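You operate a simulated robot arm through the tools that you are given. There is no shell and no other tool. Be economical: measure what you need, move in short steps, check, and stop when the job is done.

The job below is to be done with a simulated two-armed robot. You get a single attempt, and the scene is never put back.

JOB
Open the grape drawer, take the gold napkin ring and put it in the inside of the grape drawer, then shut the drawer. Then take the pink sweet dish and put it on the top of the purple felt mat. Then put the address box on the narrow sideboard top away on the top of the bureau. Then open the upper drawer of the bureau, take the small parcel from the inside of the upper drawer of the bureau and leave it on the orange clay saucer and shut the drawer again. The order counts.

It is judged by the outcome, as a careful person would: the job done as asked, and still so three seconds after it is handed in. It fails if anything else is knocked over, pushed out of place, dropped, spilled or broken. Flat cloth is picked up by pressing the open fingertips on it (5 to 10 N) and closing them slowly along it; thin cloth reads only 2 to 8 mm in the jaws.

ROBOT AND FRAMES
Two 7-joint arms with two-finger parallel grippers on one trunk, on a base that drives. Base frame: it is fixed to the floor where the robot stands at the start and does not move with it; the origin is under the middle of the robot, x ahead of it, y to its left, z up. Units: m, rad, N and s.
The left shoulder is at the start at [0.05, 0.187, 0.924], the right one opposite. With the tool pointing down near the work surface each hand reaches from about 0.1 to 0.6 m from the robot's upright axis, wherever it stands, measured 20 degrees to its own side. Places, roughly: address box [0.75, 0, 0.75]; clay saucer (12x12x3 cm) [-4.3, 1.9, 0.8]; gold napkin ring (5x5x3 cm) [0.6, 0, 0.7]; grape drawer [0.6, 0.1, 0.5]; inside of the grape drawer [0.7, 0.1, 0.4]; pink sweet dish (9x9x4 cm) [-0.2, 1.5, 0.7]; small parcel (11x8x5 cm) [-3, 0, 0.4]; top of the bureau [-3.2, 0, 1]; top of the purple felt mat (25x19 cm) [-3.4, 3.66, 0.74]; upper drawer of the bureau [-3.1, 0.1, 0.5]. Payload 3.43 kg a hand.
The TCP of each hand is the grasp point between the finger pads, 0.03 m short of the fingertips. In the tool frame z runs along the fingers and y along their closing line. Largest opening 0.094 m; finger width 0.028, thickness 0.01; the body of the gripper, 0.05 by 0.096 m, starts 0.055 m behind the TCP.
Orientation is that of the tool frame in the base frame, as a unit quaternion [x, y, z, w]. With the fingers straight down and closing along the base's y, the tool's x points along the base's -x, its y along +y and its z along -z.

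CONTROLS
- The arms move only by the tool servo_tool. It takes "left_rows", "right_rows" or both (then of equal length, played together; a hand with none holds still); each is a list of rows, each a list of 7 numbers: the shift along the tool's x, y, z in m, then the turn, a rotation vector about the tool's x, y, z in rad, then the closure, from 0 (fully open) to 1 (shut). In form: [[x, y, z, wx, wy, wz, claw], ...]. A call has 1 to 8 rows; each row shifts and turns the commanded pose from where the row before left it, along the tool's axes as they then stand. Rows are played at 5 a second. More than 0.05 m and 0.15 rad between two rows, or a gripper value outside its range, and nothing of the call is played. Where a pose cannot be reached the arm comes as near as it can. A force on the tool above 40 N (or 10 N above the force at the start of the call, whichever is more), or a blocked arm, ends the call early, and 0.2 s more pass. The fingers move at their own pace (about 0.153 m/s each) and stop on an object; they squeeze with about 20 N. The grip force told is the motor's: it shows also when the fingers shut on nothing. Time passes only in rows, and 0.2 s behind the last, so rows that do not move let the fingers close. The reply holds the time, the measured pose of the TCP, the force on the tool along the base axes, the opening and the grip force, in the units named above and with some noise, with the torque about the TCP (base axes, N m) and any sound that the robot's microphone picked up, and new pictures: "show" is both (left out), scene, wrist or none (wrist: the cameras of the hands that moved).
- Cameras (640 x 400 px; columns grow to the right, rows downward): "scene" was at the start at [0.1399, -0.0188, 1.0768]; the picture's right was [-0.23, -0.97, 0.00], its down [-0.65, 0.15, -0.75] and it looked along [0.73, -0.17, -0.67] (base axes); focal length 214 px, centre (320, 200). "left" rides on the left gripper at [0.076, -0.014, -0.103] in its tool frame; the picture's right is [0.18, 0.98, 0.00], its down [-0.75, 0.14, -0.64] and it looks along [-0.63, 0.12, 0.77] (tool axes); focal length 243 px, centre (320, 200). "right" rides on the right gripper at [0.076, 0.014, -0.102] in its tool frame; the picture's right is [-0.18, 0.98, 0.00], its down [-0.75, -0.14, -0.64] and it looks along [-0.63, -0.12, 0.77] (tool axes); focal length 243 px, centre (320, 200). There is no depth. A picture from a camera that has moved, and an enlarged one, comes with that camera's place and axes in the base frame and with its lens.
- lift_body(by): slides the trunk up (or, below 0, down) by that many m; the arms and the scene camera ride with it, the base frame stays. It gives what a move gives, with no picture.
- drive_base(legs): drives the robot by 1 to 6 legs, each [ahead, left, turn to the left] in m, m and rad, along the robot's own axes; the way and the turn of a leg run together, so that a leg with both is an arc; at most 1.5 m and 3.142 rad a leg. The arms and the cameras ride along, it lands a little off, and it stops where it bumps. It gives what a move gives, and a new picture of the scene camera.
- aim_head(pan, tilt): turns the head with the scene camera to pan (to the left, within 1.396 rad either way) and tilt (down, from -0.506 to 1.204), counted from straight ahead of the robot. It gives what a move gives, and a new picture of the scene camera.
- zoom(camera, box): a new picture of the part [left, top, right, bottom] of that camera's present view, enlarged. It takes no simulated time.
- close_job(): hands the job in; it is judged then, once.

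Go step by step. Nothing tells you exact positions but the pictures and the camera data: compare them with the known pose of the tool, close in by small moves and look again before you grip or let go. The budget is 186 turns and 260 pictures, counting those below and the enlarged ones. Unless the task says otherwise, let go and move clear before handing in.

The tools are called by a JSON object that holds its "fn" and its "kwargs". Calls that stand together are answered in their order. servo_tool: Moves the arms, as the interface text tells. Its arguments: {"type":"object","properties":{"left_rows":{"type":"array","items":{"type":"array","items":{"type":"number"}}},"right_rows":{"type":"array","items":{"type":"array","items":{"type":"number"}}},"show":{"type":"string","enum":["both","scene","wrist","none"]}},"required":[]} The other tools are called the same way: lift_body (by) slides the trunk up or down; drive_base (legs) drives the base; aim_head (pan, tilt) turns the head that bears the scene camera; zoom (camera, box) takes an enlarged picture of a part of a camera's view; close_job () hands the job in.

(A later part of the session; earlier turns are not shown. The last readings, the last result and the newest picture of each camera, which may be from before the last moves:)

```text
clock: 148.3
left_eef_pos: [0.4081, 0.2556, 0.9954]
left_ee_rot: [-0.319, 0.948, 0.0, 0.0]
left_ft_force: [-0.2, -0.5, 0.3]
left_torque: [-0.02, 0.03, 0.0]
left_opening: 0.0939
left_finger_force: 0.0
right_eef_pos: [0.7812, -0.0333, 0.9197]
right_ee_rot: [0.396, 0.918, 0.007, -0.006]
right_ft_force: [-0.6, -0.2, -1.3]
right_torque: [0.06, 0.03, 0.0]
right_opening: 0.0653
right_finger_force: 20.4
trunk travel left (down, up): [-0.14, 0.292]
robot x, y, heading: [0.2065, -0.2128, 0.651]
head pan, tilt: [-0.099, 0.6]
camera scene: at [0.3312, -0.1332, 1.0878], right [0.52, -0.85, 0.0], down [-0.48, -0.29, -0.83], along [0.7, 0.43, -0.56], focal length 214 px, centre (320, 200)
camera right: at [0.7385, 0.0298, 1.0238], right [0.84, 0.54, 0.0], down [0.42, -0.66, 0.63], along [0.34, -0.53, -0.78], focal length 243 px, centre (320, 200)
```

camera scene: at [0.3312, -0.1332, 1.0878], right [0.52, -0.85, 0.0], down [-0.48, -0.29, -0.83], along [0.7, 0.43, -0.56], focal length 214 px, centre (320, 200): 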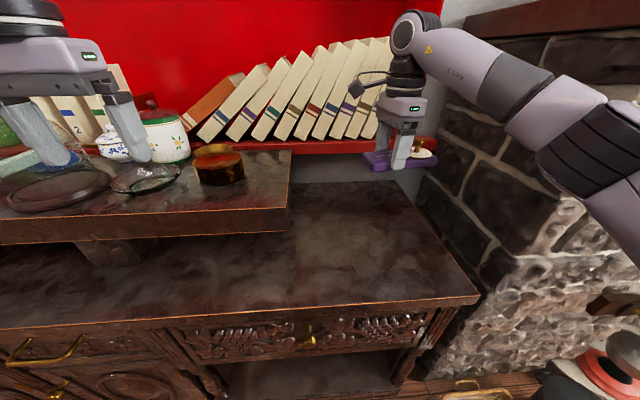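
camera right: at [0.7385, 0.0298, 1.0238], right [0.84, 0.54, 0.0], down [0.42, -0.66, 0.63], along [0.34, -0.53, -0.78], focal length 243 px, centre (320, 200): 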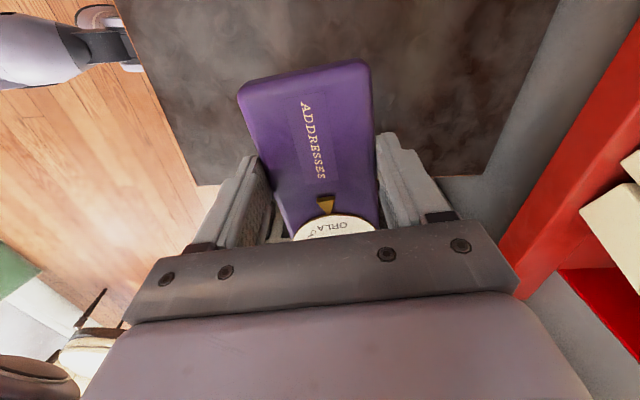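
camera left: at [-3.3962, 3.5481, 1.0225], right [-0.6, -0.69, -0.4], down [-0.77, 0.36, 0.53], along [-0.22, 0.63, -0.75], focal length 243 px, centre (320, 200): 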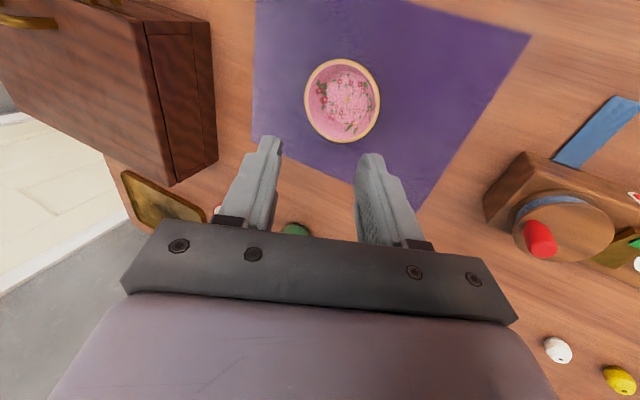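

Box is held. Backing off and turning round toward the bureau.

{"fn": "drive_base", "kwargs": {"legs": [[-0.75, 0, 0], [0, 0.9, 0], [0, 0, 3.1]]}}

{"fn": "aim_head", "kwargs": {"pan": -0.2, "tilt": 0.3}}

```text
clock: 164.0
left_eef_pos: [-1.1743, -0.412, 0.9951]
left_ee_rot: [0.959, 0.283, 0.0, 0.0]
left_ft_force: [-0.1, -0.9, -0.2]
left_torque: [0.02, -0.02, 0.01]
left_opening: 0.094
left_finger_force: 0.1
right_eef_pos: [-1.5261, -0.0964, 0.9182]
right_ee_rot: [0.903, -0.43, 0.006, 0.007]
right_ft_force: [-0.3, 0.5, -1.1]
right_torque: [-0.02, -0.03, -0.02]
right_opening: 0.0655
right_finger_force: 20.2
trunk travel left (down, up): [-0.14, 0.292]
robot x, y, heading: [-0.943, 0.047, -2.571]
head pan, tilt: [-0.099, 0.6]
camera scene: at [-1.0687, -0.0295, 1.0878], right [-0.46, 0.89, 0.0], down [0.5, 0.26, -0.82], along [-0.73, -0.38, -0.57], focal length 214 px, centre (320, 200)
```

scene: 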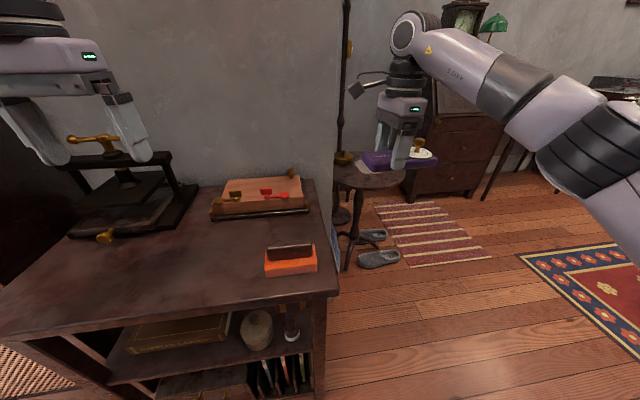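

```text
clock: 164.8
left_eef_pos: [-1.1751, -0.4123, 0.9957]
left_ee_rot: [0.959, 0.283, -0.002, 0.0]
left_ft_force: [-0.3, -0.5, 0.0]
left_torque: [0.0, -0.03, 0.0]
left_opening: 0.0941
left_finger_force: 0.0
right_eef_pos: [-1.5254, -0.0951, 0.9199]
right_ee_rot: [0.903, -0.43, 0.007, 0.007]
right_ft_force: [0.4, -0.4, -2.3]
right_torque: [-0.04, -0.05, 0.03]
right_opening: 0.0654
right_finger_force: 20.3
trunk travel left (down, up): [-0.14, 0.292]
robot x, y, heading: [-0.9422, 0.0413, -2.568]
head pan, tilt: [-0.201, 0.3]
camera scene: at [-1.077, -0.0232, 1.1152], right [-0.36, 0.93, 0.0], down [0.28, 0.11, -0.95], along [-0.89, -0.35, -0.3], focal length 214 px, centre (320, 200)
```

scene: 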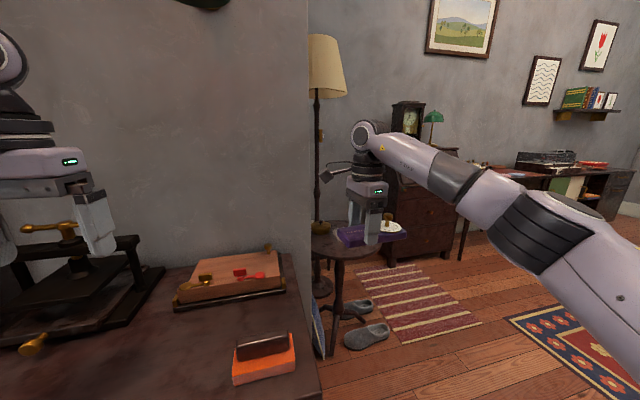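

The bureau is ahead to the right, past a small table and slippers. Correct heading and slide right before approaching.

{"fn": "drive_base", "kwargs": {"legs": [[0, -0.6, 0.07], [0, -0.55, 0]]}}

{"fn": "aim_head", "kwargs": {"pan": 0.0, "tilt": 0.35}}

```text
clock: 170.9
left_eef_pos: [-1.8097, 0.4929, 0.9943]
left_ee_rot: [0.947, 0.322, -0.001, 0.0]
left_ft_force: [0.8, 0.3, 0.4]
left_torque: [-0.01, -0.01, -0.01]
left_opening: 0.0941
left_finger_force: 0.0
right_eef_pos: [-2.1858, 0.7798, 0.9183]
right_ee_rot: [0.919, -0.394, 0.007, 0.006]
right_ft_force: [0.2, 1.1, -2.4]
right_torque: [-0.03, 0.0, 0.04]
right_opening: 0.0655
right_finger_force: 19.5
trunk travel left (down, up): [-0.14, 0.292]
robot x, y, heading: [-1.6154, 0.9632, -2.492]
head pan, tilt: [-0.201, 0.3]
camera scene: at [-1.7443, 0.8878, 1.1153], right [-0.44, 0.9, 0.0], down [0.27, 0.13, -0.96], along [-0.86, -0.42, -0.3], focal length 214 px, centre (320, 200)
```

scene: 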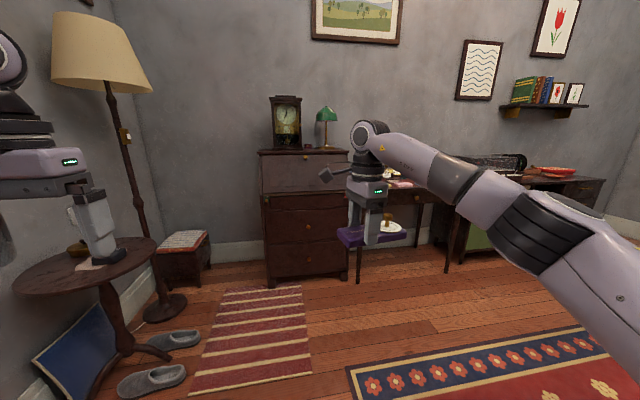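

```text
clock: 171.6
left_eef_pos: [-1.8098, 0.4917, 0.9946]
left_ee_rot: [0.947, 0.321, -0.001, 0.001]
left_ft_force: [-0.5, -0.1, -0.6]
left_torque: [-0.02, 0.02, -0.01]
left_opening: 0.0942
left_finger_force: 0.0
right_eef_pos: [-2.1862, 0.7794, 0.9184]
right_ee_rot: [0.919, -0.394, 0.007, 0.006]
right_ft_force: [0.0, 0.6, -1.4]
right_torque: [-0.04, -0.03, -0.05]
right_opening: 0.0655
right_finger_force: 19.7
trunk travel left (down, up): [-0.14, 0.292]
robot x, y, heading: [-1.6104, 0.9644, -2.487]
head pan, tilt: [0.0, 0.351]
camera scene: at [-1.7343, 0.872, 1.1106], right [-0.61, 0.8, 0.0], down [0.27, 0.21, -0.94], along [-0.75, -0.57, -0.34], focal length 214 px, centre (320, 200)
```

scene: 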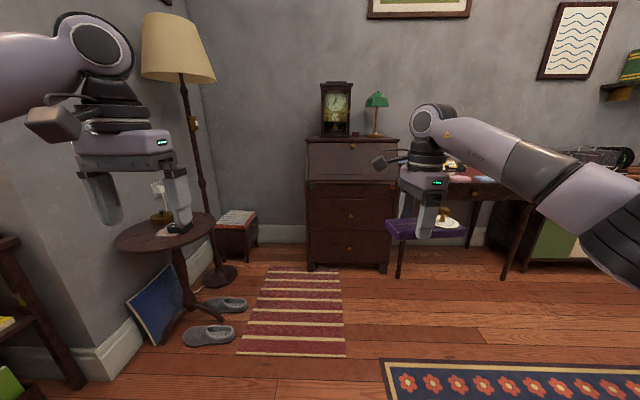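

{"fn": "zoom", "kwargs": {"camera": "scene", "box": [280, 70, 460, 280]}}

```text
1.90 times, centred on (370, 175) of scene
camera zoom: at [-1.7343, 0.872, 1.1106], right [-0.61, 0.8, 0.0], down [0.27, 0.21, -0.94], along [-0.75, -0.57, -0.34], focal length 408 px, centre (225, 248)
```

zoom: 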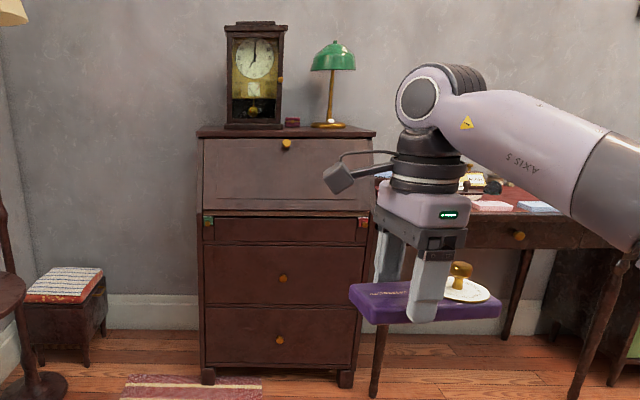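

Raise the trunk to see and reach the bureau top, and approach part way.

{"fn": "lift_body", "kwargs": {"by": 0.25}}

{"fn": "drive_base", "kwargs": {"legs": [[0.8, 0, -0.01]]}}

{"fn": "aim_head", "kwargs": {"pan": -0.15, "tilt": 0.5}}

```text
clock: 174.2
left_eef_pos: [-1.8116, 0.4926, 1.2455]
left_ee_rot: [0.947, 0.321, -0.001, 0.001]
left_ft_force: [-0.8, -0.4, 0.6]
left_torque: [0.01, 0.0, 0.04]
left_opening: 0.0941
left_finger_force: 0.0
right_eef_pos: [-2.185, 0.7803, 1.1688]
right_ee_rot: [0.919, -0.394, 0.006, 0.007]
right_ft_force: [0.4, -0.1, -2.3]
right_torque: [-0.03, -0.05, -0.01]
right_opening: 0.0656
right_finger_force: 19.8
trunk travel left (down, up): [-0.39, 0.042]
robot x, y, heading: [-1.6143, 0.9659, -2.489]
head pan, tilt: [0.0, 0.351]
```

```text
clock: 178.5
left_eef_pos: [-2.4432, 0.0107, 1.245]
left_ee_rot: [0.947, 0.32, -0.001, 0.001]
left_ft_force: [-0.3, -0.4, 0.0]
left_torque: [-0.01, -0.01, 0.04]
left_opening: 0.094
left_finger_force: 0.2
right_eef_pos: [-2.8181, 0.3006, 1.1684]
right_ee_rot: [0.919, -0.393, 0.007, 0.006]
right_ft_force: [0.4, -0.5, -2.1]
right_torque: [-0.03, 0.0, 0.03]
right_opening: 0.0656
right_finger_force: 20.1
trunk travel left (down, up): [-0.39, 0.042]
robot x, y, heading: [-2.2491, 0.4814, -2.492]
head pan, tilt: [0.0, 0.351]
camera scene: at [-2.3661, 0.3905, 1.3606], right [-0.61, 0.8, 0.0], down [0.27, 0.21, -0.94], along [-0.75, -0.57, -0.34], focal length 214 px, centre (320, 200)
```

scene: 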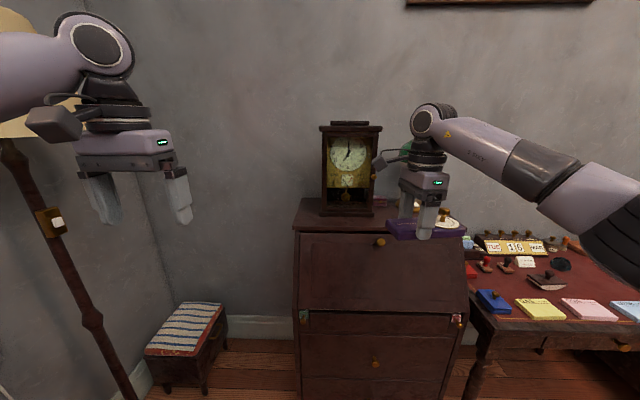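

```text
clock: 179.2
left_eef_pos: [-2.4421, 0.0119, 1.2448]
left_ee_rot: [0.947, 0.321, -0.001, 0.0]
left_ft_force: [-0.1, -0.6, 0.7]
left_torque: [0.0, 0.01, -0.01]
left_opening: 0.0941
left_finger_force: 0.1
right_eef_pos: [-2.817, 0.2982, 1.1685]
right_ee_rot: [0.919, -0.395, 0.007, 0.006]
right_ft_force: [0.7, 0.3, -1.0]
right_torque: [-0.05, -0.03, 0.01]
right_opening: 0.0656
right_finger_force: 19.9
trunk travel left (down, up): [-0.39, 0.042]
robot x, y, heading: [-2.2461, 0.4852, -2.495]
head pan, tilt: [-0.15, 0.499]
camera scene: at [-2.3715, 0.4034, 1.347], right [-0.48, 0.88, 0.0], down [0.42, 0.23, -0.88], along [-0.77, -0.42, -0.48], focal length 214 px, centre (320, 200)
```

scene: 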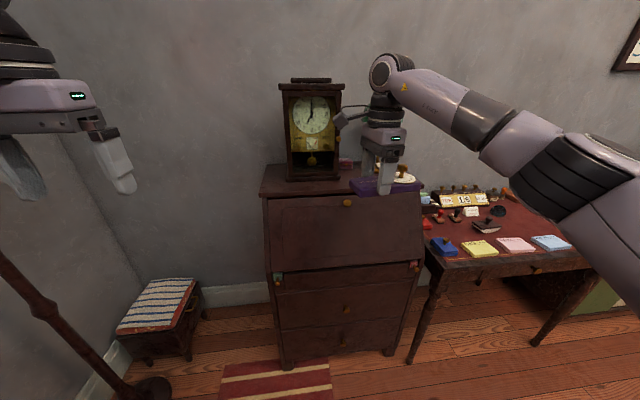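

{"fn": "zoom", "kwargs": {"camera": "right", "box": [0, 0, 640, 400]}}

{"fn": "zoom", "kwargs": {"camera": "scene", "box": [240, 60, 440, 220]}}

```text
1.00 times, centred on (320, 200) of right
camera zoom: at [-2.7781, 0.2358, 1.2733], right [-0.84, -0.54, 0.0], down [-0.42, 0.65, 0.63], along [-0.34, 0.53, -0.78], focal length 243 px, centre (320, 200)
```

zoom: 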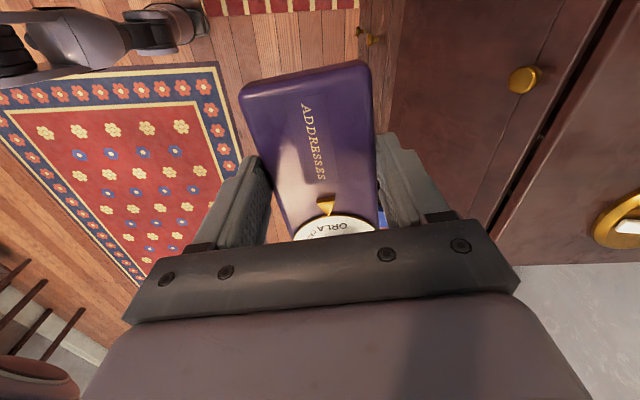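

```text
2.50 times, centred on (340, 140) of scene
camera zoom: at [-2.3715, 0.4034, 1.347], right [-0.48, 0.88, 0.0], down [0.42, 0.23, -0.88], along [-0.77, -0.42, -0.48], focal length 536 px, centre (270, 350)
```

zoom: 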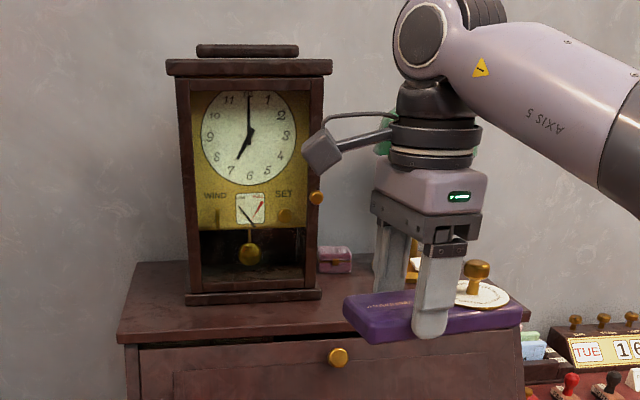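

The bureau top is at z≈1.01 with a clear strip about 15 cm deep in front of the clock. Driving forward 0.27 m to bring the box over it.

{"fn": "drive_base", "kwargs": {"legs": [[0.27, 0, 0]]}}

{"fn": "zoom", "kwargs": {"camera": "right", "box": [0, 0, 640, 400]}}

```text
clock: 181.1
left_eef_pos: [-2.6576, -0.1507, 1.2443]
left_ee_rot: [0.948, 0.319, -0.002, 0.001]
left_ft_force: [-0.4, -0.6, -0.5]
left_torque: [0.0, -0.01, 0.02]
left_opening: 0.0939
left_finger_force: 0.0
right_eef_pos: [-3.0327, 0.1362, 1.1685]
right_ee_rot: [0.919, -0.394, 0.007, 0.007]
right_ft_force: [-0.2, 0.8, -1.6]
right_torque: [-0.06, -0.02, -0.04]
right_opening: 0.0652
right_finger_force: 19.8
trunk travel left (down, up): [-0.39, 0.042]
robot x, y, heading: [-2.4588, 0.3175, -2.495]
head pan, tilt: [-0.15, 0.499]
camera scene: at [-2.5864, 0.2402, 1.3468], right [-0.48, 0.88, 0.0], down [0.42, 0.23, -0.88], along [-0.77, -0.42, -0.48], focal length 214 px, centre (320, 200)
```

scene: 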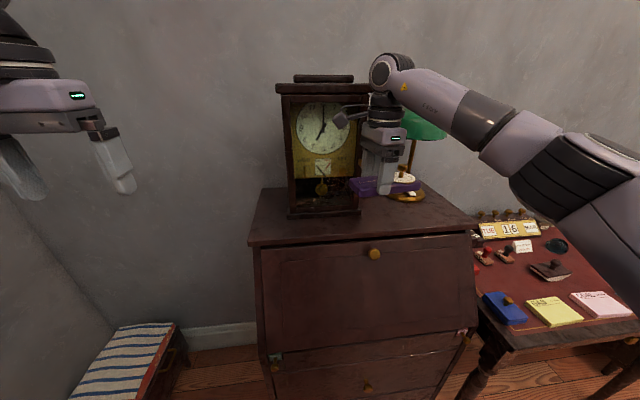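

```text
1.00 times, centred on (320, 200) of right
camera zoom: at [-2.993, 0.0731, 1.2731], right [-0.84, -0.54, 0.0], down [-0.42, 0.65, 0.63], along [-0.34, 0.53, -0.78], focal length 243 px, centre (320, 200)
```

zoom: 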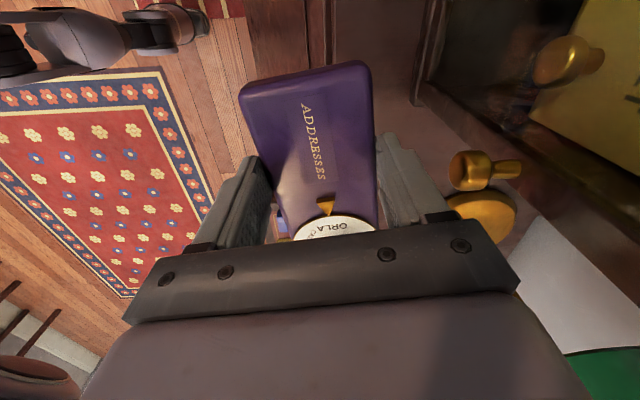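

The top's front edge is at n≈-2.335, so I'll place the box right of the clock where there's more room: shift right 8 cm and forward 5 cm.

{"fn": "servo_tool", "kwargs": {"right_rows": [[-0.029, 0.0155, 0, 0, 0, 0, 1], [-0.029, 0.0155, 0, 0, 0, 0, 1], [-0.029, 0.0155, 0, 0, 0, 0, 1], [0, 0, 0.03, 0, 0, 0, 1], [0, 0, 0, 0, 0, 0, 1]], "show": "both"}}

```text
clock: 182.3
left_eef_pos: [-2.6568, -0.1512, 1.2452]
left_ee_rot: [0.947, 0.32, -0.001, 0.0]
left_ft_force: [0.6, 0.1, -0.3]
left_torque: [0.04, 0.02, 0.01]
left_opening: 0.094
left_finger_force: 0.0
right_eef_pos: [-3.1076, 0.1694, 1.1375]
right_ee_rot: [0.919, -0.395, 0.007, 0.007]
right_ft_force: [0.2, -0.3, -1.6]
right_torque: [0.0, -0.01, -0.01]
right_opening: 0.0653
right_finger_force: 20.3
right hand out of reach, approached as far as the arm can: row 3
trunk travel left (down, up): [-0.39, 0.042]
robot x, y, heading: [-2.4577, 0.3197, -2.488]
head pan, tilt: [-0.15, 0.499]
camera scene: at [-2.5855, 0.2405, 1.347], right [-0.48, 0.88, 0.0], down [0.42, 0.23, -0.88], along [-0.77, -0.42, -0.48], focal length 214 px, centre (320, 200)
camera right: at [-3.0685, 0.1056, 1.2421], right [-0.84, -0.54, 0.0], down [-0.42, 0.65, 0.63], along [-0.34, 0.53, -0.78], focal length 243 px, centre (320, 200)
```

scene: 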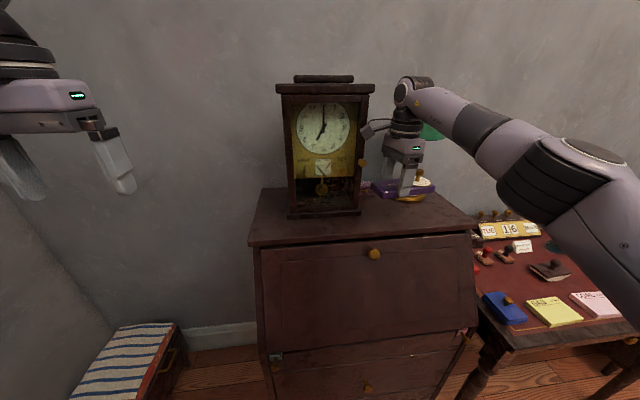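
right: 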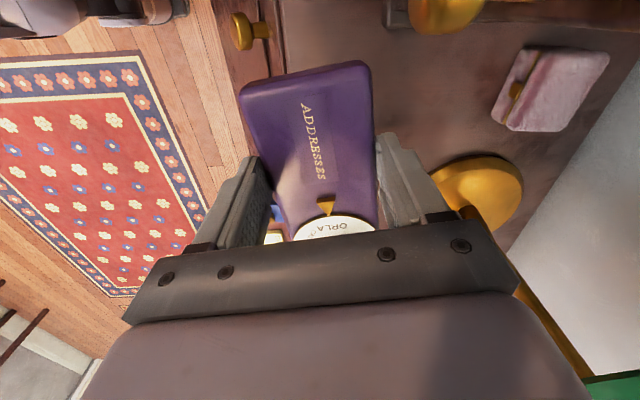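

A bit close to the edge; nudge the base forward 2.5 cm, then lower.

{"fn": "drive_base", "kwargs": {"legs": [[0.028, 0, 0]]}}

{"fn": "servo_tool", "kwargs": {"right_rows": [[0, 0, 0.03, 0, 0, 0, 1], [0, 0, 0.03, 0, 0, 0, 1], [0, 0, 0, 0, 0, 0, 1]], "show": "both"}}

```text
clock: 183.1
left_eef_pos: [-2.6796, -0.1694, 1.2435]
left_ee_rot: [0.948, 0.319, 0.0, 0.0]
left_ft_force: [-1.5, 0.8, 0.2]
left_torque: [0.02, -0.02, -0.01]
left_opening: 0.0939
left_finger_force: 0.0
right_eef_pos: [-3.1307, 0.1522, 1.1373]
right_ee_rot: [0.919, -0.394, 0.007, 0.006]
right_ft_force: [-0.1, 0.3, -1.3]
right_torque: [0.01, -0.04, -0.01]
right_opening: 0.0657
right_finger_force: 19.6
trunk travel left (down, up): [-0.39, 0.042]
robot x, y, heading: [-2.4829, 0.3022, -2.49]
head pan, tilt: [-0.15, 0.499]
camera scene: at [-2.6084, 0.2234, 1.3467], right [-0.48, 0.88, 0.0], down [0.42, 0.23, -0.88], along [-0.77, -0.42, -0.48], focal length 214 px, centre (320, 200)
```

scene: 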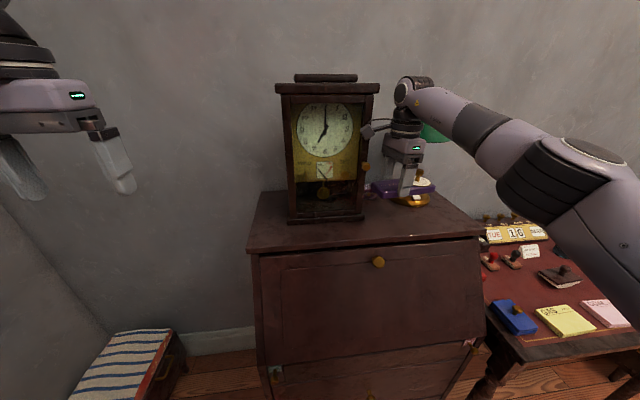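

```text
clock: 183.9
left_eef_pos: [-2.6786, -0.1686, 1.2441]
left_ee_rot: [0.948, 0.32, -0.001, 0.0]
left_ft_force: [-0.3, -0.5, -0.2]
left_torque: [0.03, 0.0, 0.02]
left_opening: 0.0942
left_finger_force: 0.0
right_eef_pos: [-3.1282, 0.1497, 1.0795]
right_ee_rot: [0.919, -0.395, 0.007, 0.007]
right_ft_force: [0.8, -1.0, 5.4]
right_torque: [-0.4, -0.28, 0.02]
right_opening: 0.0657
right_finger_force: 20.5
trunk travel left (down, up): [-0.39, 0.042]
robot x, y, heading: [-2.4819, 0.3062, -2.488]
head pan, tilt: [-0.15, 0.499]
camera scene: at [-2.6068, 0.2242, 1.3471], right [-0.48, 0.88, 0.0], down [0.42, 0.23, -0.88], along [-0.77, -0.42, -0.48], focal length 214 px, centre (320, 200)
camera right: at [-3.0898, 0.088, 1.1834], right [-0.84, -0.54, 0.01], down [-0.42, 0.66, 0.63], along [-0.34, 0.52, -0.78], focal length 243 px, centre (320, 200)
```

scene: 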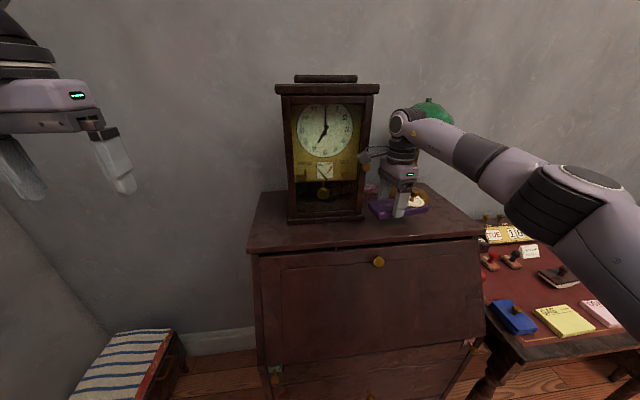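
right: 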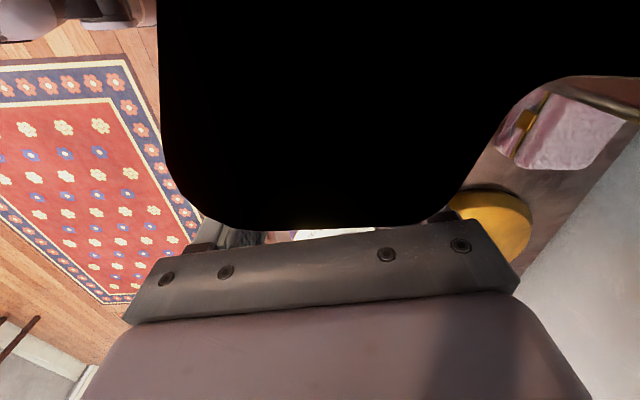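

The camera housing is touching the clock's winding knob. Lifting at once, then shifting right 3.5 cm.

{"fn": "servo_tool", "kwargs": {"right_rows": [[0, 0, -0.02, 0, 0, 0, 1], [0, 0, -0.02, 0, 0, 0, 1], [-0.018, -0.004, 0, 0, 0, 0, 1], [-0.02, -0.004, 0, 0, 0, 0, 1], [0, 0, 0, 0, 0, 0, 1]], "show": "both"}}

{"fn": "zoom", "kwargs": {"camera": "scene", "box": [260, 70, 480, 230]}}

```text
clock: 185.1
left_eef_pos: [-2.6781, -0.168, 1.2442]
left_ee_rot: [0.948, 0.319, -0.001, 0.0]
left_ft_force: [-0.8, -0.6, -0.5]
left_torque: [0.02, 0.02, 0.0]
left_opening: 0.0938
left_finger_force: 0.1
right_eef_pos: [-3.1501, 0.1861, 1.1172]
right_ee_rot: [0.919, -0.395, 0.006, 0.007]
right_ft_force: [0.0, -0.3, -1.5]
right_torque: [-0.02, -0.03, -0.03]
right_opening: 0.0655
right_finger_force: 20.0
trunk travel left (down, up): [-0.39, 0.042]
robot x, y, heading: [-2.4793, 0.2989, -2.494]
head pan, tilt: [-0.15, 0.499]
camera scene: at [-2.6074, 0.2241, 1.3469], right [-0.48, 0.88, 0.0], down [0.42, 0.23, -0.88], along [-0.77, -0.42, -0.48], focal length 214 px, centre (320, 200)
camera right: at [-3.1112, 0.1224, 1.2213], right [-0.84, -0.54, 0.0], down [-0.42, 0.65, 0.63], along [-0.34, 0.53, -0.78], focal length 243 px, centre (320, 200)
```

scene: 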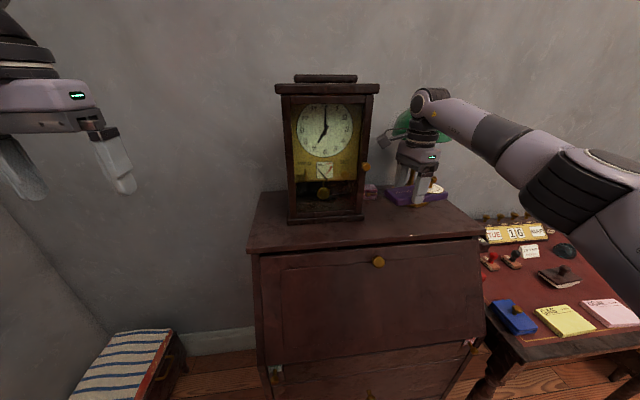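
right: 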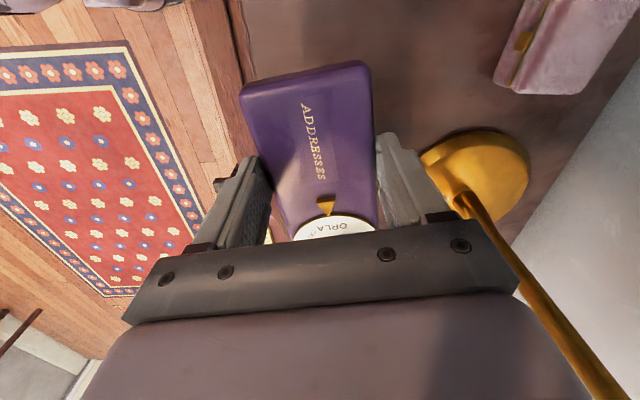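

```text
2.50 times, centred on (370, 150) of scene
camera zoom: at [-2.6074, 0.2241, 1.3469], right [-0.48, 0.88, 0.0], down [0.42, 0.23, -0.88], along [-0.77, -0.42, -0.48], focal length 536 px, centre (195, 325)
```

zoom: 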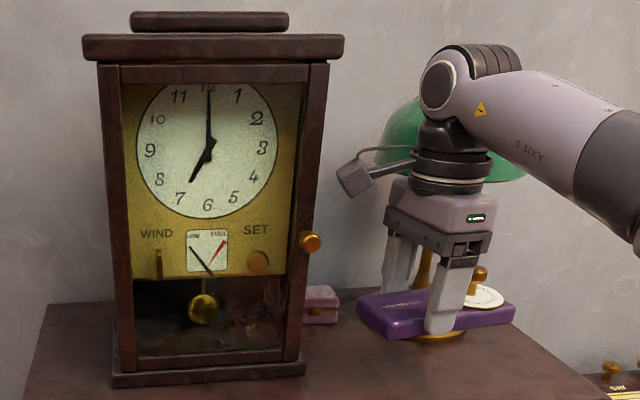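

Clear of the knob now. Lowering onto the top.

{"fn": "servo_tool", "kwargs": {"right_rows": [[0, 0, 0.025, 0, 0, 0, 1], [0, 0, 0.025, 0, 0, 0, 1], [0, 0, 0.01, 0, 0, 0, 1], [0, 0, 0, 0, 0, 0, 1]], "show": "both"}}

```text
clock: 186.1
left_eef_pos: [-2.6799, -0.1678, 1.2454]
left_ee_rot: [0.947, 0.32, -0.001, 0.0]
left_ft_force: [0.9, 0.2, 0.8]
left_torque: [0.02, 0.01, -0.01]
left_opening: 0.0939
left_finger_force: 0.1
right_eef_pos: [-3.1498, 0.1849, 1.0564]
right_ee_rot: [0.919, -0.395, 0.007, 0.007]
right_ft_force: [-0.1, 0.6, -1.3]
right_torque: [-0.04, -0.04, 0.04]
right_opening: 0.0654
right_finger_force: 19.9
trunk travel left (down, up): [-0.39, 0.042]
robot x, y, heading: [-2.4829, 0.3035, -2.49]
head pan, tilt: [-0.15, 0.499]
camera scene: at [-2.6075, 0.2242, 1.3469], right [-0.48, 0.88, 0.0], down [0.42, 0.23, -0.88], along [-0.77, -0.42, -0.48], focal length 214 px, centre (320, 200)
camera right: at [-3.111, 0.1212, 1.1604], right [-0.84, -0.54, 0.0], down [-0.42, 0.66, 0.63], along [-0.34, 0.53, -0.78], focal length 243 px, centre (320, 200)
```

scene: 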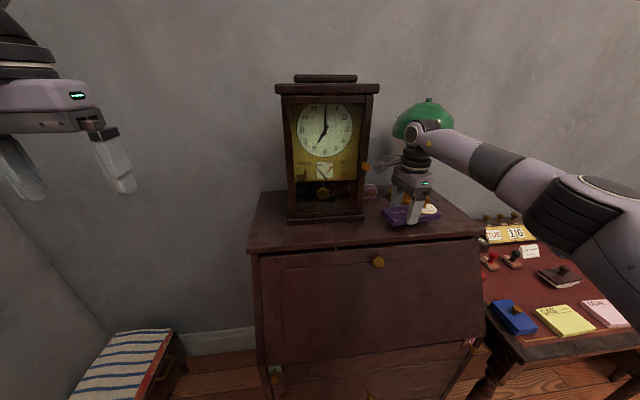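
right: 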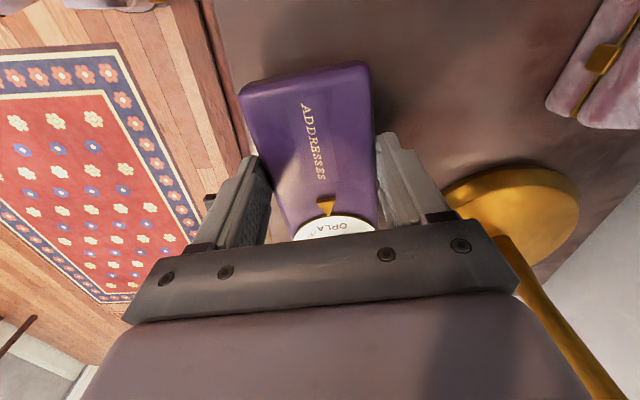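

{"fn": "servo_tool", "kwargs": {"right_rows": [[0, 0.008, 0, 0, 0, 0, 1], [0, 0, 0.004, 0, 0, 0, 1], [0, 0, 0.004, 0, 0, 0, 1], [0, 0, 0, 0, 0, 0, 1]], "show": "none"}}

```text
clock: 187.1
left_eef_pos: [-2.6792, -0.1674, 1.2437]
left_ee_rot: [0.948, 0.319, -0.001, 0.0]
left_ft_force: [0.2, 0.2, 0.8]
left_torque: [-0.02, 0.02, 0.01]
left_opening: 0.0942
left_finger_force: 0.1
right_eef_pos: [-3.1561, 0.1788, 1.048]
right_ee_rot: [0.919, -0.395, 0.008, 0.006]
right_ft_force: [0.0, 0.2, -0.4]
right_torque: [-0.03, -0.03, -0.01]
right_opening: 0.0658
right_finger_force: 20.4
trunk travel left (down, up): [-0.39, 0.042]
robot x, y, heading: [-2.478, 0.302, -2.494]
head pan, tilt: [-0.15, 0.499]
```

{"fn": "servo_tool", "kwargs": {"right_rows": [[0, 0, 0.003, 0, 0, 0, 1], [0, 0, 0.003, 0, 0, 0, 1], [0, 0, 0, 0, 0, 0, 1]], "show": "wrist"}}

```text
clock: 187.9
left_eef_pos: [-2.6778, -0.168, 1.2445]
left_ee_rot: [0.947, 0.32, -0.002, 0.0]
left_ft_force: [-0.2, 0.4, 0.8]
left_torque: [0.0, 0.0, 0.03]
left_opening: 0.094
left_finger_force: 0.0
right_eef_pos: [-3.1548, 0.1792, 1.0426]
right_ee_rot: [0.919, -0.395, 0.006, 0.007]
right_ft_force: [-0.6, -0.4, -0.6]
right_torque: [-0.02, -0.02, 0.0]
right_opening: 0.0655
right_finger_force: 20.0
trunk travel left (down, up): [-0.39, 0.042]
robot x, y, heading: [-2.4783, 0.3001, -2.493]
head pan, tilt: [-0.15, 0.499]
camera right: at [-3.1167, 0.1155, 1.1471], right [-0.84, -0.54, 0.0], down [-0.42, 0.65, 0.63], along [-0.34, 0.53, -0.78], focal length 243 px, centre (320, 200)
```

right: 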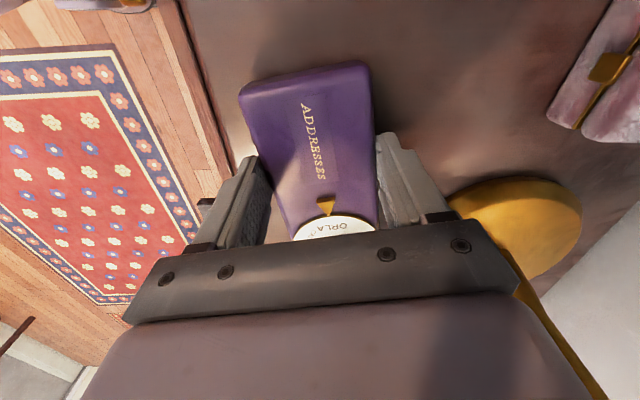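

{"fn": "servo_tool", "kwargs": {"right_rows": [[0, 0, 0.003, 0, 0, 0, 1], [0, 0, 0.003, 0, 0, 0, 1], [0, 0, 0, 0, 0, 0, 1]], "show": "none"}}

```text
clock: 188.7
left_eef_pos: [-2.6777, -0.168, 1.2449]
left_ee_rot: [0.948, 0.319, 0.0, 0.001]
left_ft_force: [0.0, 0.4, 0.6]
left_torque: [-0.02, 0.02, -0.01]
left_opening: 0.0939
left_finger_force: 0.1
right_eef_pos: [-3.1547, 0.1784, 1.0368]
right_ee_rot: [0.919, -0.395, 0.006, 0.007]
right_ft_force: [-1.0, 0.5, 2.7]
right_torque: [0.37, 0.21, 0.11]
right_opening: 0.0655
right_finger_force: 20.2
trunk travel left (down, up): [-0.39, 0.042]
robot x, y, heading: [-2.4841, 0.3039, -2.485]
head pan, tilt: [-0.15, 0.499]
```

Contact made. Seat 1.5 mm more, release and rise.

{"fn": "servo_tool", "kwargs": {"right_rows": [[0, 0, 0.0015, 0, 0, 0, 1], [0, 0, 0, 0, 0, 0, 0.2], [0, 0, 0, 0, 0, 0, 0.05], [0, 0, 0, 0, 0, 0, 0.05], [0, 0, -0.03, 0, 0, 0, 0.05], [0, 0, -0.04, 0, 0, 0, 0.05], [0, 0, -0.05, 0, 0, 0, 0.05], [0, 0, -0.03, 0, 0, 0, 0.05]], "show": "both"}}

```text
clock: 190.5
left_eef_pos: [-2.6788, -0.1676, 1.2454]
left_ee_rot: [0.947, 0.32, 0.0, 0.0]
left_ft_force: [0.6, 0.1, 0.4]
left_torque: [-0.02, -0.05, 0.02]
left_opening: 0.0939
left_finger_force: 0.1
right_eef_pos: [-3.1468, 0.1885, 1.1843]
right_ee_rot: [0.918, -0.396, 0.006, 0.006]
right_ft_force: [1.0, 0.3, 0.2]
right_torque: [0.0, -0.01, 0.01]
right_opening: 0.0892
right_finger_force: 0.1
right hand out of reach, approached as far as the arm can: row 8
trunk travel left (down, up): [-0.39, 0.042]
robot x, y, heading: [-2.4804, 0.3027, -2.497]
head pan, tilt: [-0.15, 0.499]
camera scene: at [-2.6073, 0.2248, 1.347], right [-0.48, 0.88, 0.0], down [0.42, 0.23, -0.88], along [-0.77, -0.42, -0.48], focal length 214 px, centre (320, 200)
camera right: at [-3.1063, 0.1244, 1.2882], right [-0.84, -0.54, 0.0], down [-0.42, 0.65, 0.63], along [-0.34, 0.53, -0.78], focal length 243 px, centre (320, 200)
```

scene: 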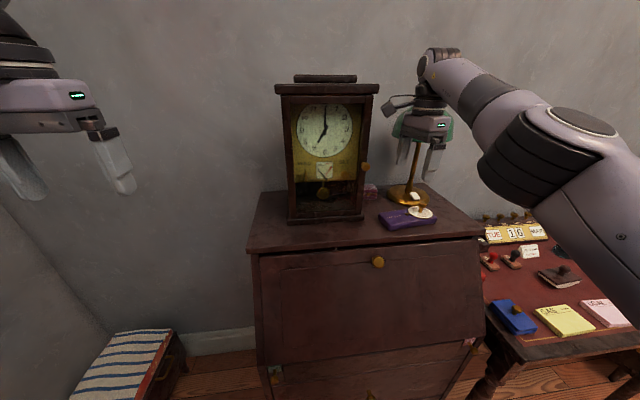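
right: 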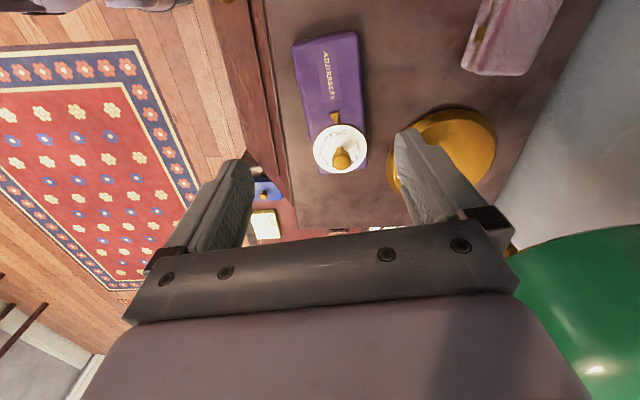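

The address box rests on the bureau top. Backing off, turning the hand back, and lowering the trunk for the upper drawer.

{"fn": "drive_base", "kwargs": {"legs": [[-0.45, 0, 0]]}}

{"fn": "servo_tool", "kwargs": {"right_rows": [[0.02, 0, 0, 0, 0, -0.149, 0], [0, -0.03, 0, 0, 0, -0.149, 0], [0, -0.03, 0, 0, 0, -0.149, 0], [0, 0, 0, 0, 0, -0.149, 0], [0, 0, 0, 0, 0, -0.149, 0], [0, 0, 0, 0, 0, -0.149, 0], [0, 0, 0, 0, 0, -0.149, 0], [0, 0, 0, 0, 0, -0.149, 0]], "show": "none"}}

{"fn": "servo_tool", "kwargs": {"right_rows": [[0, 0, 0, 0, 0, -0.149, 0], [0, 0, 0, 0, 0, -0.149, 0], [0, 0, 0, 0, 0, 0, 0]], "show": "none"}}

{"fn": "lift_body", "kwargs": {"by": -0.32}}

{"fn": "aim_head", "kwargs": {"pan": -0.1, "tilt": 0.55}}

```text
clock: 193.2
left_eef_pos: [-2.3259, 0.1009, 1.2433]
left_ee_rot: [0.948, 0.319, 0.0, 0.0]
left_ft_force: [0.8, -0.3, -0.1]
left_torque: [-0.02, 0.01, 0.01]
left_opening: 0.0939
left_finger_force: 0.1
right_eef_pos: [-2.7923, 0.4581, 1.1839]
right_ee_rot: [0.919, -0.395, 0.006, 0.006]
right_ft_force: [0.3, 0.7, 0.0]
right_torque: [-0.04, -0.01, 0.02]
right_opening: 0.0893
right_finger_force: 0.1
trunk travel left (down, up): [-0.39, 0.042]
robot x, y, heading: [-2.125, 0.5726, -2.492]
head pan, tilt: [-0.15, 0.499]
camera scene: at [-2.2532, 0.4932, 1.347], right [-0.48, 0.88, 0.0], down [0.42, 0.23, -0.88], along [-0.77, -0.42, -0.48], focal length 214 px, centre (320, 200)
```

scene: 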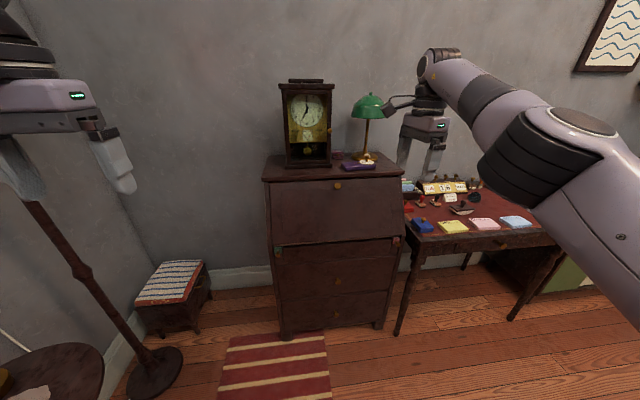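

```text
clock: 195.0
left_eef_pos: [-2.3257, 0.1015, 1.2445]
left_ee_rot: [0.948, 0.319, -0.001, 0.0]
left_ft_force: [-0.4, 1.0, 0.3]
left_torque: [0.01, -0.02, -0.02]
left_opening: 0.0938
left_finger_force: 0.1
right_eef_pos: [-2.7891, 0.4675, 1.2022]
right_ee_rot: [0.982, 0.189, 0.002, 0.009]
right_ft_force: [-0.3, -0.5, 1.2]
right_torque: [-0.01, -0.04, -0.01]
right_opening: 0.0939
right_finger_force: 0.0
right hand out of reach, approached as far as the arm can: row 1, 2, 3
trunk travel left (down, up): [-0.39, 0.042]
robot x, y, heading: [-2.1254, 0.5738, -2.49]
head pan, tilt: [-0.15, 0.499]
```

```text
clock: 195.8
left_eef_pos: [-2.3252, 0.1014, 1.2453]
left_ee_rot: [0.948, 0.319, -0.001, 0.0]
left_ft_force: [-0.4, 0.0, 0.2]
left_torque: [-0.02, -0.01, -0.01]
left_opening: 0.0941
left_finger_force: 0.1
right_eef_pos: [-2.7861, 0.4727, 1.2001]
right_ee_rot: [0.951, 0.309, 0.001, 0.01]
right_ft_force: [-0.1, -1.0, -0.6]
right_torque: [-0.02, 0.0, -0.06]
right_opening: 0.0942
right_finger_force: 0.0
right hand out of reach, approached as far as the arm can: row 2
trunk travel left (down, up): [-0.39, 0.042]
robot x, y, heading: [-2.1284, 0.571, -2.492]
head pan, tilt: [-0.15, 0.499]
```

```text
clock: 199.0
left_eef_pos: [-2.3244, 0.1, 0.9242]
left_ee_rot: [0.948, 0.32, -0.001, 0.0]
left_ft_force: [0.0, -0.3, 0.2]
left_torque: [0.01, 0.02, 0.03]
left_opening: 0.0938
left_finger_force: 0.0
right_eef_pos: [-2.7873, 0.4725, 0.8794]
right_ee_rot: [0.951, 0.308, 0.0, 0.009]
right_ft_force: [-0.2, -0.6, 1.3]
right_torque: [0.01, -0.02, 0.02]
right_opening: 0.094
right_finger_force: 0.0
trunk travel left (down, up): [-0.07, 0.362]
robot x, y, heading: [-2.1271, 0.5744, -2.494]
head pan, tilt: [-0.15, 0.499]
```

```text
clock: 199.6
left_eef_pos: [-2.3259, 0.1006, 0.9268]
left_ee_rot: [0.948, 0.319, -0.001, 0.0]
left_ft_force: [0.7, 0.6, 0.2]
left_torque: [-0.01, 0.03, 0.01]
left_opening: 0.094
left_finger_force: 0.1
right_eef_pos: [-2.7878, 0.4732, 0.8796]
right_ee_rot: [0.951, 0.308, 0.0, 0.01]
right_ft_force: [0.4, 0.2, 0.7]
right_torque: [-0.03, 0.02, -0.01]
right_opening: 0.0936
right_finger_force: 0.1
trunk travel left (down, up): [-0.07, 0.362]
robot x, y, heading: [-2.1287, 0.5707, -2.496]
head pan, tilt: [-0.099, 0.55]
camera scene: at [-2.2502, 0.4896, 1.0224], right [-0.52, 0.85, 0.0], down [0.45, 0.27, -0.85], along [-0.73, -0.44, -0.52], focal length 214 px, centre (320, 200)
```

scene: 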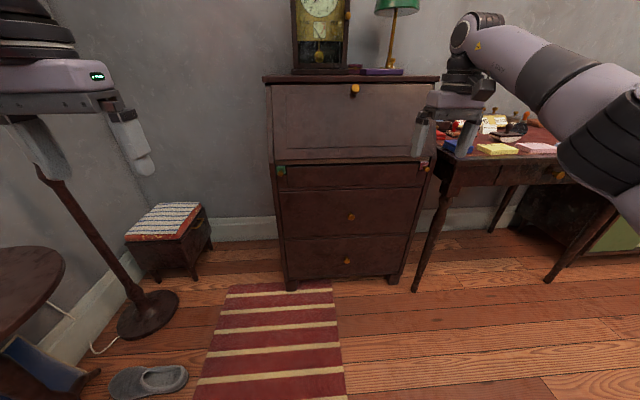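

Upper drawer knob is around (-2.96, 0.22, 0.485). Set the right hand low with fingers tilted forward, then approach.

{"fn": "servo_tool", "kwargs": {"right_rows": [[0.0183, 0.0125, 0.0413, 0, 0, 0, 0], [0.0183, 0.0125, 0.0413, 0, 0, 0, 0], [0.0183, 0.0125, 0.0413, 0, 0, 0, 0], [0.0183, 0.0125, 0.0413, 0, 0, 0, 0], [0.0183, 0.0125, 0.0413, 0, 0, 0, 0], [0.0183, 0.0125, 0.0413, 0, 0, 0, 0], [0.0183, 0.0125, 0.0413, 0, 0, 0, 0], [0.0183, 0.0125, 0.0413, 0, 0, 0, 0]], "show": "none"}}

{"fn": "servo_tool", "kwargs": {"right_rows": [[0, 0, 0, 0, -0.144, 0, 0], [0, 0, 0, 0, -0.144, 0, 0], [0, 0, 0, 0, -0.144, 0, 0], [0, 0, 0, 0, -0.144, 0, 0], [0, 0, 0, 0, -0.144, 0, 0], [0, 0, 0, 0, 0, 0, 0]], "show": "none"}}

{"fn": "drive_base", "kwargs": {"legs": [[0.3, 0, 0]]}}

{"fn": "zoom", "kwargs": {"camera": "right", "box": [0, 0, 640, 400]}}

```text
clock: 201.4
left_eef_pos: [-2.3261, 0.1004, 0.9246]
left_ee_rot: [0.948, 0.319, -0.001, 0.0]
left_ft_force: [0.4, -0.6, -0.1]
left_torque: [0.01, 0.02, -0.02]
left_opening: 0.0939
left_finger_force: 0.1
right_eef_pos: [-2.6077, 0.4708, 0.5492]
right_ee_rot: [0.951, 0.309, -0.001, 0.01]
right_ft_force: [-0.6, -0.9, -0.5]
right_torque: [0.0, -0.03, -0.01]
right_opening: 0.0941
right_finger_force: 0.1
trunk travel left (down, up): [-0.07, 0.362]
robot x, y, heading: [-2.1272, 0.5701, -2.493]
head pan, tilt: [-0.099, 0.55]
```

```text
clock: 202.8
left_eef_pos: [-2.3249, 0.1019, 0.9246]
left_ee_rot: [0.948, 0.318, -0.001, 0.0]
left_ft_force: [0.0, 0.7, -0.4]
left_torque: [-0.02, -0.01, -0.04]
left_opening: 0.0942
left_finger_force: 0.0
right_eef_pos: [-2.6068, 0.4725, 0.5511]
right_ee_rot: [0.89, 0.285, -0.336, 0.118]
right_ft_force: [0.0, -0.8, 0.2]
right_torque: [0.01, 0.03, 0.03]
right_opening: 0.0938
right_finger_force: 0.1
trunk travel left (down, up): [-0.07, 0.362]
robot x, y, heading: [-2.1276, 0.5674, -2.496]
head pan, tilt: [-0.099, 0.55]
```

```text
clock: 204.8
left_eef_pos: [-2.5638, -0.0808, 0.925]
left_ee_rot: [0.947, 0.32, -0.001, 0.001]
left_ft_force: [-0.2, -0.3, 0.9]
left_torque: [0.0, -0.01, -0.03]
left_opening: 0.0941
left_finger_force: 0.0
right_eef_pos: [-2.8468, 0.2892, 0.5508]
right_ee_rot: [0.89, 0.286, -0.335, 0.118]
right_ft_force: [-0.6, 0.9, -0.8]
right_torque: [-0.02, -0.01, 0.04]
right_opening: 0.094
right_finger_force: 0.0
trunk travel left (down, up): [-0.07, 0.362]
robot x, y, heading: [-2.3653, 0.3902, -2.488]
head pan, tilt: [-0.099, 0.55]
camera scene: at [-2.4892, 0.3079, 1.0224], right [-0.52, 0.85, 0.0], down [0.45, 0.27, -0.85], along [-0.73, -0.45, -0.52], focal length 214 px, centre (320, 200)
```

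scene: 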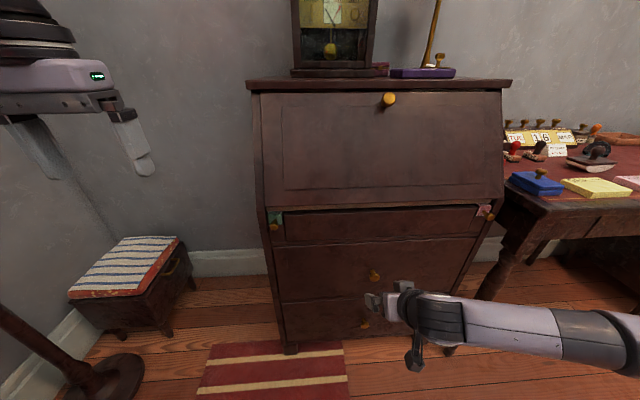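

```text
1.00 times, centred on (320, 200) of right
camera zoom: at [-2.7392, 0.3518, 0.5778], right [0.47, -0.87, 0.14], down [-0.2, 0.05, 0.98], along [-0.86, -0.48, -0.16], focal length 243 px, centre (320, 200)
```

zoom: 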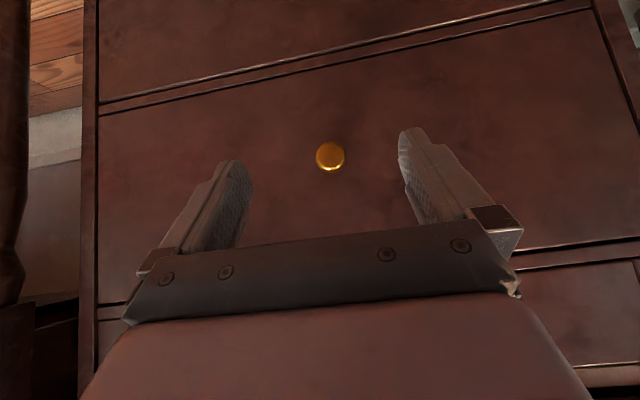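

Knob at about (-2.94, 0.22, 0.496), aligned laterally. Closing in.

{"fn": "servo_tool", "kwargs": {"right_rows": [[-0.013, 0, 0.028, 0, 0, 0, 0], [-0.013, 0, 0.028, 0, 0, 0, 0], [-0.013, 0, 0.028, 0, 0, 0, 0], [0, 0, 0, 0, 0, 0, 0]], "show": "both"}}

```text
clock: 205.8
left_eef_pos: [-2.5644, -0.0812, 0.9252]
left_ee_rot: [0.948, 0.32, -0.001, 0.001]
left_ft_force: [-0.6, 0.2, -0.1]
left_torque: [-0.01, 0.0, 0.03]
left_opening: 0.0941
left_finger_force: 0.1
right_eef_pos: [-2.9147, 0.2404, 0.5135]
right_ee_rot: [0.89, 0.286, -0.335, 0.118]
right_ft_force: [-0.5, 0.6, 0.0]
right_torque: [0.01, -0.01, -0.01]
right_opening: 0.0938
right_finger_force: 0.2
trunk travel left (down, up): [-0.07, 0.362]
robot x, y, heading: [-2.3661, 0.3911, -2.49]
head pan, tilt: [-0.099, 0.55]
camera scene: at [-2.4893, 0.3078, 1.0224], right [-0.52, 0.85, 0.0], down [0.45, 0.27, -0.85], along [-0.73, -0.45, -0.52], focal length 214 px, centre (320, 200)
camera right: at [-2.8085, 0.3028, 0.5402], right [0.47, -0.87, 0.14], down [-0.2, 0.05, 0.98], along [-0.86, -0.48, -0.16], focal length 243 px, centre (320, 200)
```

scene: 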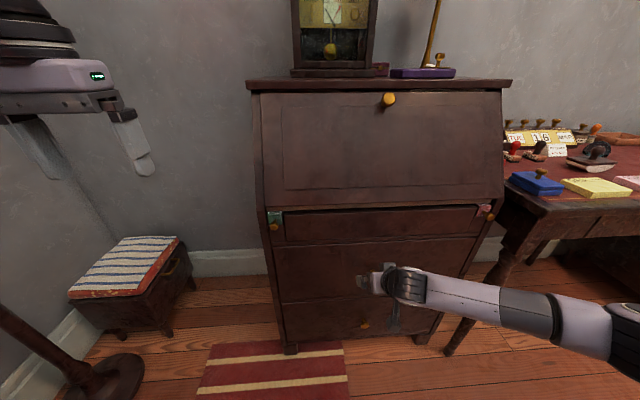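
right: 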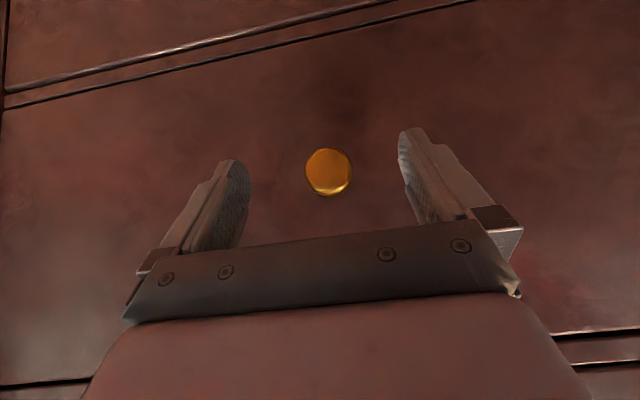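

{"fn": "servo_tool", "kwargs": {"right_rows": [[-0.003, 0, 0.009, 0, 0, 0, 0], [-0.003, 0, 0.009, 0, 0, 0, 0], [0, 0, 0, 0, 0, 0, 1], [0, 0, 0, 0, 0, 0, 1], [0, 0, 0, 0, 0, 0, 1]], "show": "wrist"}}

```text
clock: 206.9
left_eef_pos: [-2.5624, -0.0809, 0.9261]
left_ee_rot: [0.947, 0.32, -0.001, 0.001]
left_ft_force: [0.5, 0.5, 0.8]
left_torque: [-0.03, -0.01, 0.0]
left_opening: 0.094
left_finger_force: 0.0
right_eef_pos: [-2.923, 0.2291, 0.5017]
right_ee_rot: [0.891, 0.289, -0.33, 0.12]
right_ft_force: [6.4, 6.6, 7.9]
right_torque: [-0.03, 0.38, -0.26]
right_opening: 0.0298
right_finger_force: 44.4
trunk travel left (down, up): [-0.07, 0.362]
robot x, y, heading: [-2.3681, 0.3895, -2.489]
head pan, tilt: [-0.099, 0.55]
stopped in row 5 (right hand): the force on the tool passed its limit (the readings are from after the stop); the commanded pose is now the measured one
camera right: at [-2.8159, 0.2932, 0.5297], right [0.47, -0.87, 0.14], down [-0.21, 0.04, 0.98], along [-0.86, -0.49, -0.17], focal length 243 px, centre (320, 200)
```

right: 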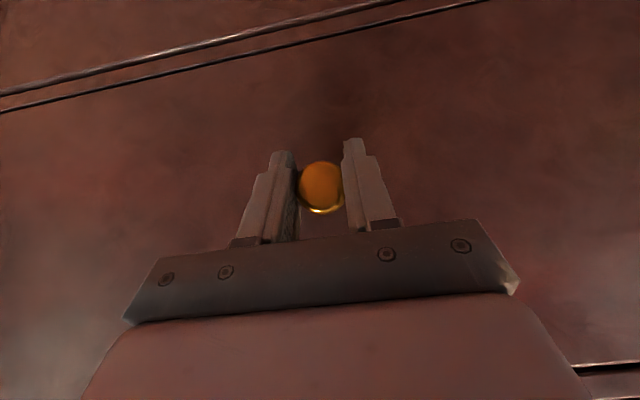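

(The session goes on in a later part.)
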